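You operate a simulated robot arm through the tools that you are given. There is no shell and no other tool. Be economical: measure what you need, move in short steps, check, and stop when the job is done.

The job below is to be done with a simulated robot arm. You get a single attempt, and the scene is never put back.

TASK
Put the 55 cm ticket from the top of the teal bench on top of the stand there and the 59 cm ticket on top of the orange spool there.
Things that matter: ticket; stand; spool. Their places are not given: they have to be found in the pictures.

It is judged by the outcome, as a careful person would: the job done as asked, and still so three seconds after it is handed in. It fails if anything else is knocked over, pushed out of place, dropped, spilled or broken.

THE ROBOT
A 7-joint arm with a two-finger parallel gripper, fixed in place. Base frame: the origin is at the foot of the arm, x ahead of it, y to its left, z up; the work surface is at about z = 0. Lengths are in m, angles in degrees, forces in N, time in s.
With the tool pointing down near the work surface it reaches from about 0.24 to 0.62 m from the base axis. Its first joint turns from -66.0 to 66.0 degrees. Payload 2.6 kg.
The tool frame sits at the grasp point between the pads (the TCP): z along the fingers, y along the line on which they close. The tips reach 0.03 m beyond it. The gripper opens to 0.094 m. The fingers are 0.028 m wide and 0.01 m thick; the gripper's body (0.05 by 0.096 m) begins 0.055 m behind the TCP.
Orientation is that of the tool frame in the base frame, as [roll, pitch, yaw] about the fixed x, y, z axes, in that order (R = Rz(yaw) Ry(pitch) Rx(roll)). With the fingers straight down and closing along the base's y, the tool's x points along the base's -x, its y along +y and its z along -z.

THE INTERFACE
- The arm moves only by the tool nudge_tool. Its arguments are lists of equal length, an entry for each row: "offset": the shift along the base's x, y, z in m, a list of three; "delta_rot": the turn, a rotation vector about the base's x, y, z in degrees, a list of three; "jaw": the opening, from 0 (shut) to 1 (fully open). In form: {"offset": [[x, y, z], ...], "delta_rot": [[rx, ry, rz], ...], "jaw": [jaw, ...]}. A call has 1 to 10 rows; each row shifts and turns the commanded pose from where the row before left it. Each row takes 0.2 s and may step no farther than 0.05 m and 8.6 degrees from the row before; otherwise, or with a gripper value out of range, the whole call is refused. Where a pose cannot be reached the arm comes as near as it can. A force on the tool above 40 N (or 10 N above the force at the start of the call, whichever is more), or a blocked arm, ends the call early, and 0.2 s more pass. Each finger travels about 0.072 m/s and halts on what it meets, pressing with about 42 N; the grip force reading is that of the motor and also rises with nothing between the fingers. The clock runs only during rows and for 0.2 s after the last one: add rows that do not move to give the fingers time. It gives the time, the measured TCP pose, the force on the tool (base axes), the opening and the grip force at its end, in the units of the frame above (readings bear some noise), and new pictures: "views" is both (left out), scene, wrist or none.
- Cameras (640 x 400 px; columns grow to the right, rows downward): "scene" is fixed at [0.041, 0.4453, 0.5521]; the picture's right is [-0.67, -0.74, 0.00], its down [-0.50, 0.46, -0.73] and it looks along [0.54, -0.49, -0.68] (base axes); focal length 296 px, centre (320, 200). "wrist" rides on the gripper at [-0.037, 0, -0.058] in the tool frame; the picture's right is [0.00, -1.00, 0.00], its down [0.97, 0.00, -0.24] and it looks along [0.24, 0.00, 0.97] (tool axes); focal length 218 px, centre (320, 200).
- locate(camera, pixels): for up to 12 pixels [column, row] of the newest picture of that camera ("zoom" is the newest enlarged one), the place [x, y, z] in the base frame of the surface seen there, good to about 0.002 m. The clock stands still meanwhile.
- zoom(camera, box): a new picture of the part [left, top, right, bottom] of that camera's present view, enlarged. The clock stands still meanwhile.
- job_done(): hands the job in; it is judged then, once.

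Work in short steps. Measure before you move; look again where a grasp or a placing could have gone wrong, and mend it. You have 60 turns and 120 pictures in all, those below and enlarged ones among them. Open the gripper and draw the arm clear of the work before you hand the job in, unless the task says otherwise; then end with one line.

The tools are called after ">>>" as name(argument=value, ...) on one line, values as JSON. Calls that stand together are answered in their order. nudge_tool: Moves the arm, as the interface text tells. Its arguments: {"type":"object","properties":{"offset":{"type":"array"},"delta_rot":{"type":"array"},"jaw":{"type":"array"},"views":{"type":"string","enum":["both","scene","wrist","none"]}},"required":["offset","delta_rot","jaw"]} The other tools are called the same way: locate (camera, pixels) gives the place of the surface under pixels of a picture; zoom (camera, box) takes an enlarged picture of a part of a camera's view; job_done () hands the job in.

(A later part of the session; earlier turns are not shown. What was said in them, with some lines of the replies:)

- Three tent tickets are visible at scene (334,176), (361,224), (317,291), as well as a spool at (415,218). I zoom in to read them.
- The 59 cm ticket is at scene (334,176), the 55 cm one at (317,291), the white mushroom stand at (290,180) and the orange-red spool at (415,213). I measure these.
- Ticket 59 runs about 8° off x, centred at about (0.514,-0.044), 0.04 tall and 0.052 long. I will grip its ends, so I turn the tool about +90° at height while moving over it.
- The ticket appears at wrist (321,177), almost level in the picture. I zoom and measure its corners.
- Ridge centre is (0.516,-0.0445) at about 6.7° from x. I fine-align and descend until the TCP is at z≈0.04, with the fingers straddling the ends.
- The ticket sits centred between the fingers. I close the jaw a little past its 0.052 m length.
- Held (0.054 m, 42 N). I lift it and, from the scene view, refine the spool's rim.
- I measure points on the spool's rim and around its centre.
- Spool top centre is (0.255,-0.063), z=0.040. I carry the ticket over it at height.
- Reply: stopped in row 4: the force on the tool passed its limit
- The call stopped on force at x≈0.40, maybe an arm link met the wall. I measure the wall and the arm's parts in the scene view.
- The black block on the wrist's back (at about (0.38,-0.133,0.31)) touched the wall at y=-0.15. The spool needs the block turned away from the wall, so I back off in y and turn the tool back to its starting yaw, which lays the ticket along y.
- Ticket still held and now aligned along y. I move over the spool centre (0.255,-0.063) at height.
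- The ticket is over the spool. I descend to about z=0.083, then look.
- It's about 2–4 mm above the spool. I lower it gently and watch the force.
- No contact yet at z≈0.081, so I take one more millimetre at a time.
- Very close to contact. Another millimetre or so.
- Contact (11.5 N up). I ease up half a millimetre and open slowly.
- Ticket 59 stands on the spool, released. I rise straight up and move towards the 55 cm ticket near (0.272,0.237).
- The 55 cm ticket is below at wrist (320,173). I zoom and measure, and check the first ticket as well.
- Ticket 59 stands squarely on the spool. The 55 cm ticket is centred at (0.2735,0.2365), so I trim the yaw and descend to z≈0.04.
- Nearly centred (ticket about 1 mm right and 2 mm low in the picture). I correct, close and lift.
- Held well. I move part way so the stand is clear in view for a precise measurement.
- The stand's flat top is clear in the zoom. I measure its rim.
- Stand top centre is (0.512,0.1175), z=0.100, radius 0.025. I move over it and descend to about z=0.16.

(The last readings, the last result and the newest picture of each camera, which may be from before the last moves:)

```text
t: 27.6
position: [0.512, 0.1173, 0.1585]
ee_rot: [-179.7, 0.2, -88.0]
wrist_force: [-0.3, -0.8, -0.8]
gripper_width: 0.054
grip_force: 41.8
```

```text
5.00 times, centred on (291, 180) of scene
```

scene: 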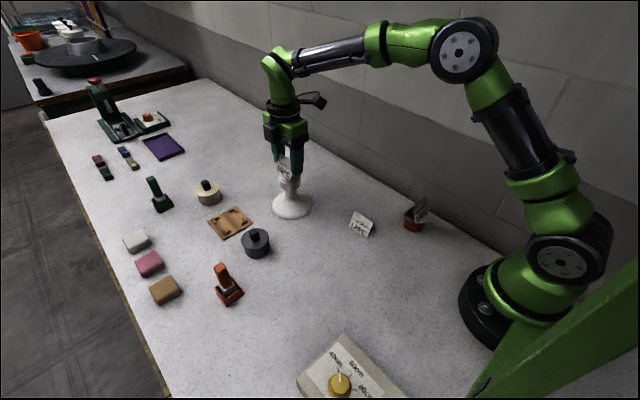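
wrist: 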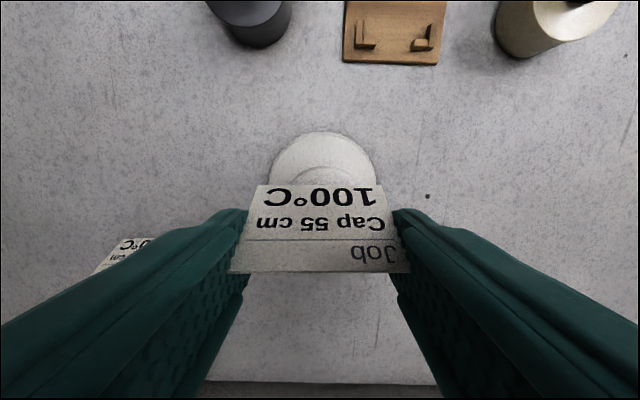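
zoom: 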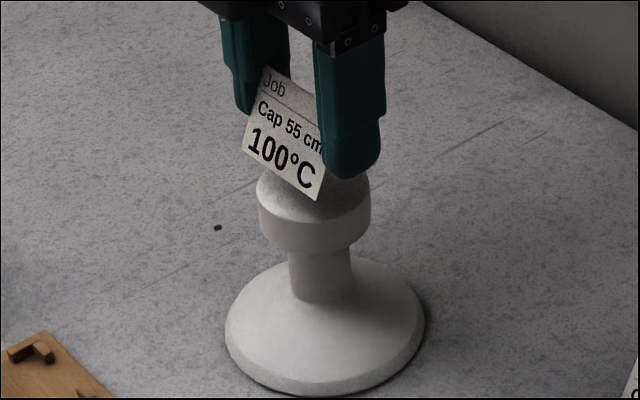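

Aligned above the stand. I lower it to near z=0.141, then in fine steps.

>>> nudge_tool(offset=[[0, 0, -0.01], [0, 0, -0.006], [0, 0, -0.001], [0, 0, 0], [0, 0, 0]], delta_rot=[[0, 0, 0], [0, 0, 0], [0, 0, 0], [0, 0, 0], [0, 0, 0]], jaw=[0.48, 0.48, 0.48, 0.48, 0.48], views="none")

>>> nudge_tool(offset=[[0, 0, -0.0008], [0, 0, 0]], delta_rot=[[0, 0, 0], [0, 0, 0]], jaw=[0.48, 0.48], views="none")

>>> zoom(camera="scene", box=[262, 150, 318, 200])

```text
t: 28.9
position: [0.5119, 0.1171, 0.1408]
ee_rot: [-179.7, 0.1, -88.0]
wrist_force: [-0.2, 0.5, 0.6]
gripper_width: 0.0537
grip_force: 41.5
```

```text
t: 29.4
position: [0.5124, 0.1168, 0.1409]
ee_rot: [-179.7, 0.2, -88.0]
wrist_force: [0.5, 0.7, -0.5]
gripper_width: 0.0539
grip_force: 42.2
```

```text
8.00 times, centred on (290, 175) of scene
```

zoom: 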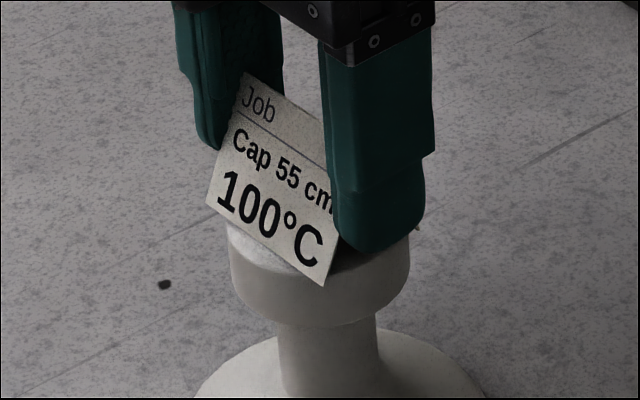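

Still no contact. I go down another 1–1.5 mm in tiny steps.

>>> nudge_tool(offset=[[0, 0, -0.0006], [0, 0, 0]], delta_rot=[[0, 0, 0], [0, 0, 0]], jaw=[0.48, 0.48], views="none")

>>> nudge_tool(offset=[[0, 0, -0.0006], [0, 0, 0]], delta_rot=[[0, 0, 0], [0, 0, 0]], jaw=[0.48, 0.48], views="wrist")

```text
t: 30.1
position: [0.5117, 0.1177, 0.1403]
ee_rot: [-179.7, 0.2, -88.1]
wrist_force: [0.6, -0.1, 0.6]
gripper_width: 0.0538
grip_force: 42.2
```

```text
t: 30.6
position: [0.5125, 0.1187, 0.14]
ee_rot: [-179.5, 0.2, -88.1]
wrist_force: [-0.1, 1.4, 3.1]
gripper_width: 0.0535
grip_force: 42.5
```

wrist: 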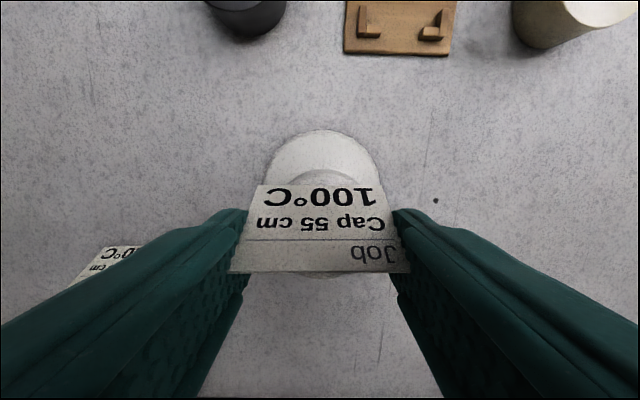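

Contact has begun (3 N up) and the ticket is centred on the stand's top. I open slowly.

>>> nudge_tool(offset=[[0, 0, 0], [0, 0, 0], [0, 0, 0], [0, 0, 0], [0, 0, 0]], delta_rot=[[0, 0, 0], [0, 0, 0], [0, 0, 0], [0, 0, 0], [0, 0, 0]], jaw=[0.56, 0.63, 0.72, 0.85, 0.85])

>>> zoom(camera="scene", box=[262, 150, 318, 200])

```text
t: 31.9
position: [0.5128, 0.1178, 0.14]
ee_rot: [-179.7, 0.2, -88.0]
wrist_force: [-0.1, 0.4, -0.1]
gripper_width: 0.0797
grip_force: 0.1
```

scene: 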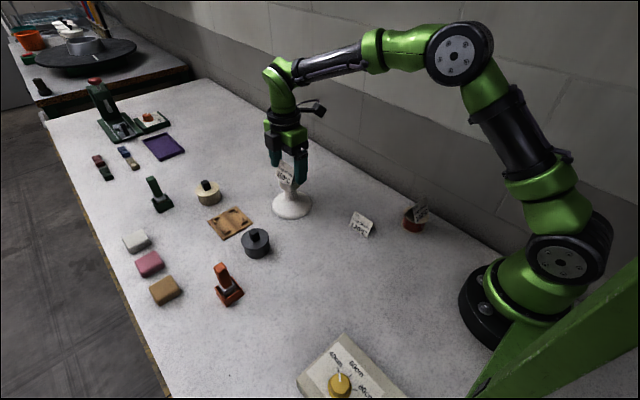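
wrist: 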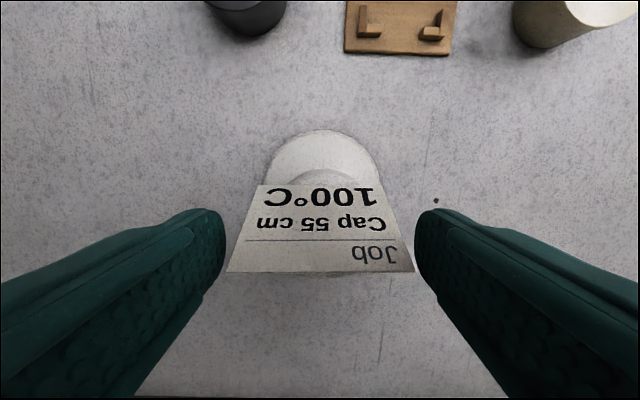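

```text
8.00 times, centred on (290, 175) of scene
```

zoom: 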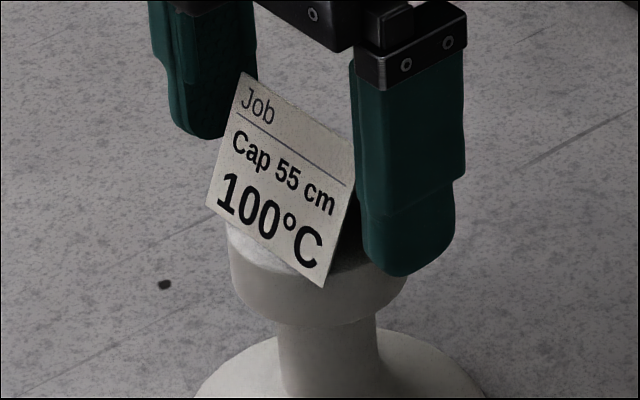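

Ticket 55 stands on the stand. I rise straight up and draw clear.

>>> nudge_tool(offset=[[0, 0, 0.015], [0, 0, 0.03], [0, 0, 0.05], [0, 0, 0.04], [-0.04, 0, 0], [-0.04, 0, 0], [-0.04, 0, 0], [0, 0, 0], [0, 0, 0]], delta_rot=[[0, 0, 0], [0, 0, 0], [0, 0, 0], [0, 0, 0], [0, 0, 0], [0, 0, 0], [0, 0, 0], [0, 0, 0], [0, 0, 0]], jaw=[0.9, 1, 1, 1, 1, 1, 1, 1, 1])

>>> zoom(camera="scene", box=[250, 140, 450, 260])

```text
t: 33.9
position: [0.3936, 0.117, 0.2727]
ee_rot: [-179.7, 0.2, -88.1]
wrist_force: [0.5, -0.4, 0.0]
gripper_width: 0.094
grip_force: 0.0
```

scene: 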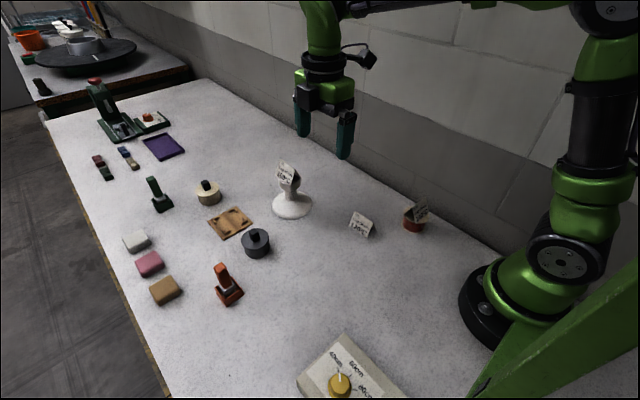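
wrist: 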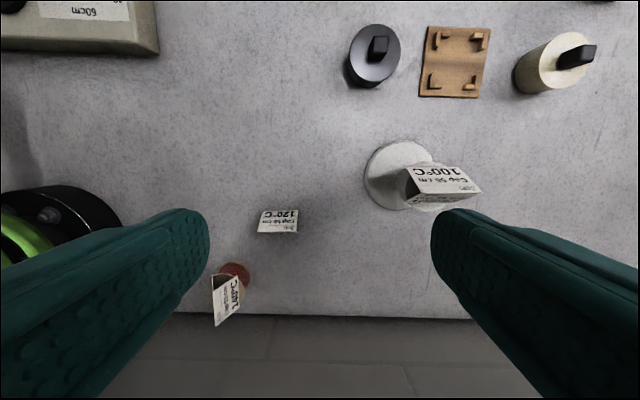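

```text
3.20 times, centred on (350, 200) of scene
```

zoom: 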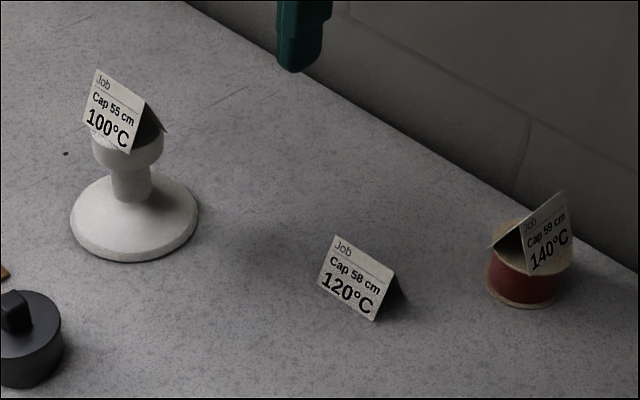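

Both tickets stand in place, the 58 cm ticket and everything else are undisturbed, and the arm is clear with the gripper open. I hand the job in.

>>> job_done()

```text
The job is handed in.
```

The 55 cm ticket is on top of the stand and the 59 cm ticket is on top of the orange spool; the arm touched the wall once on the way, but nothing else was moved.
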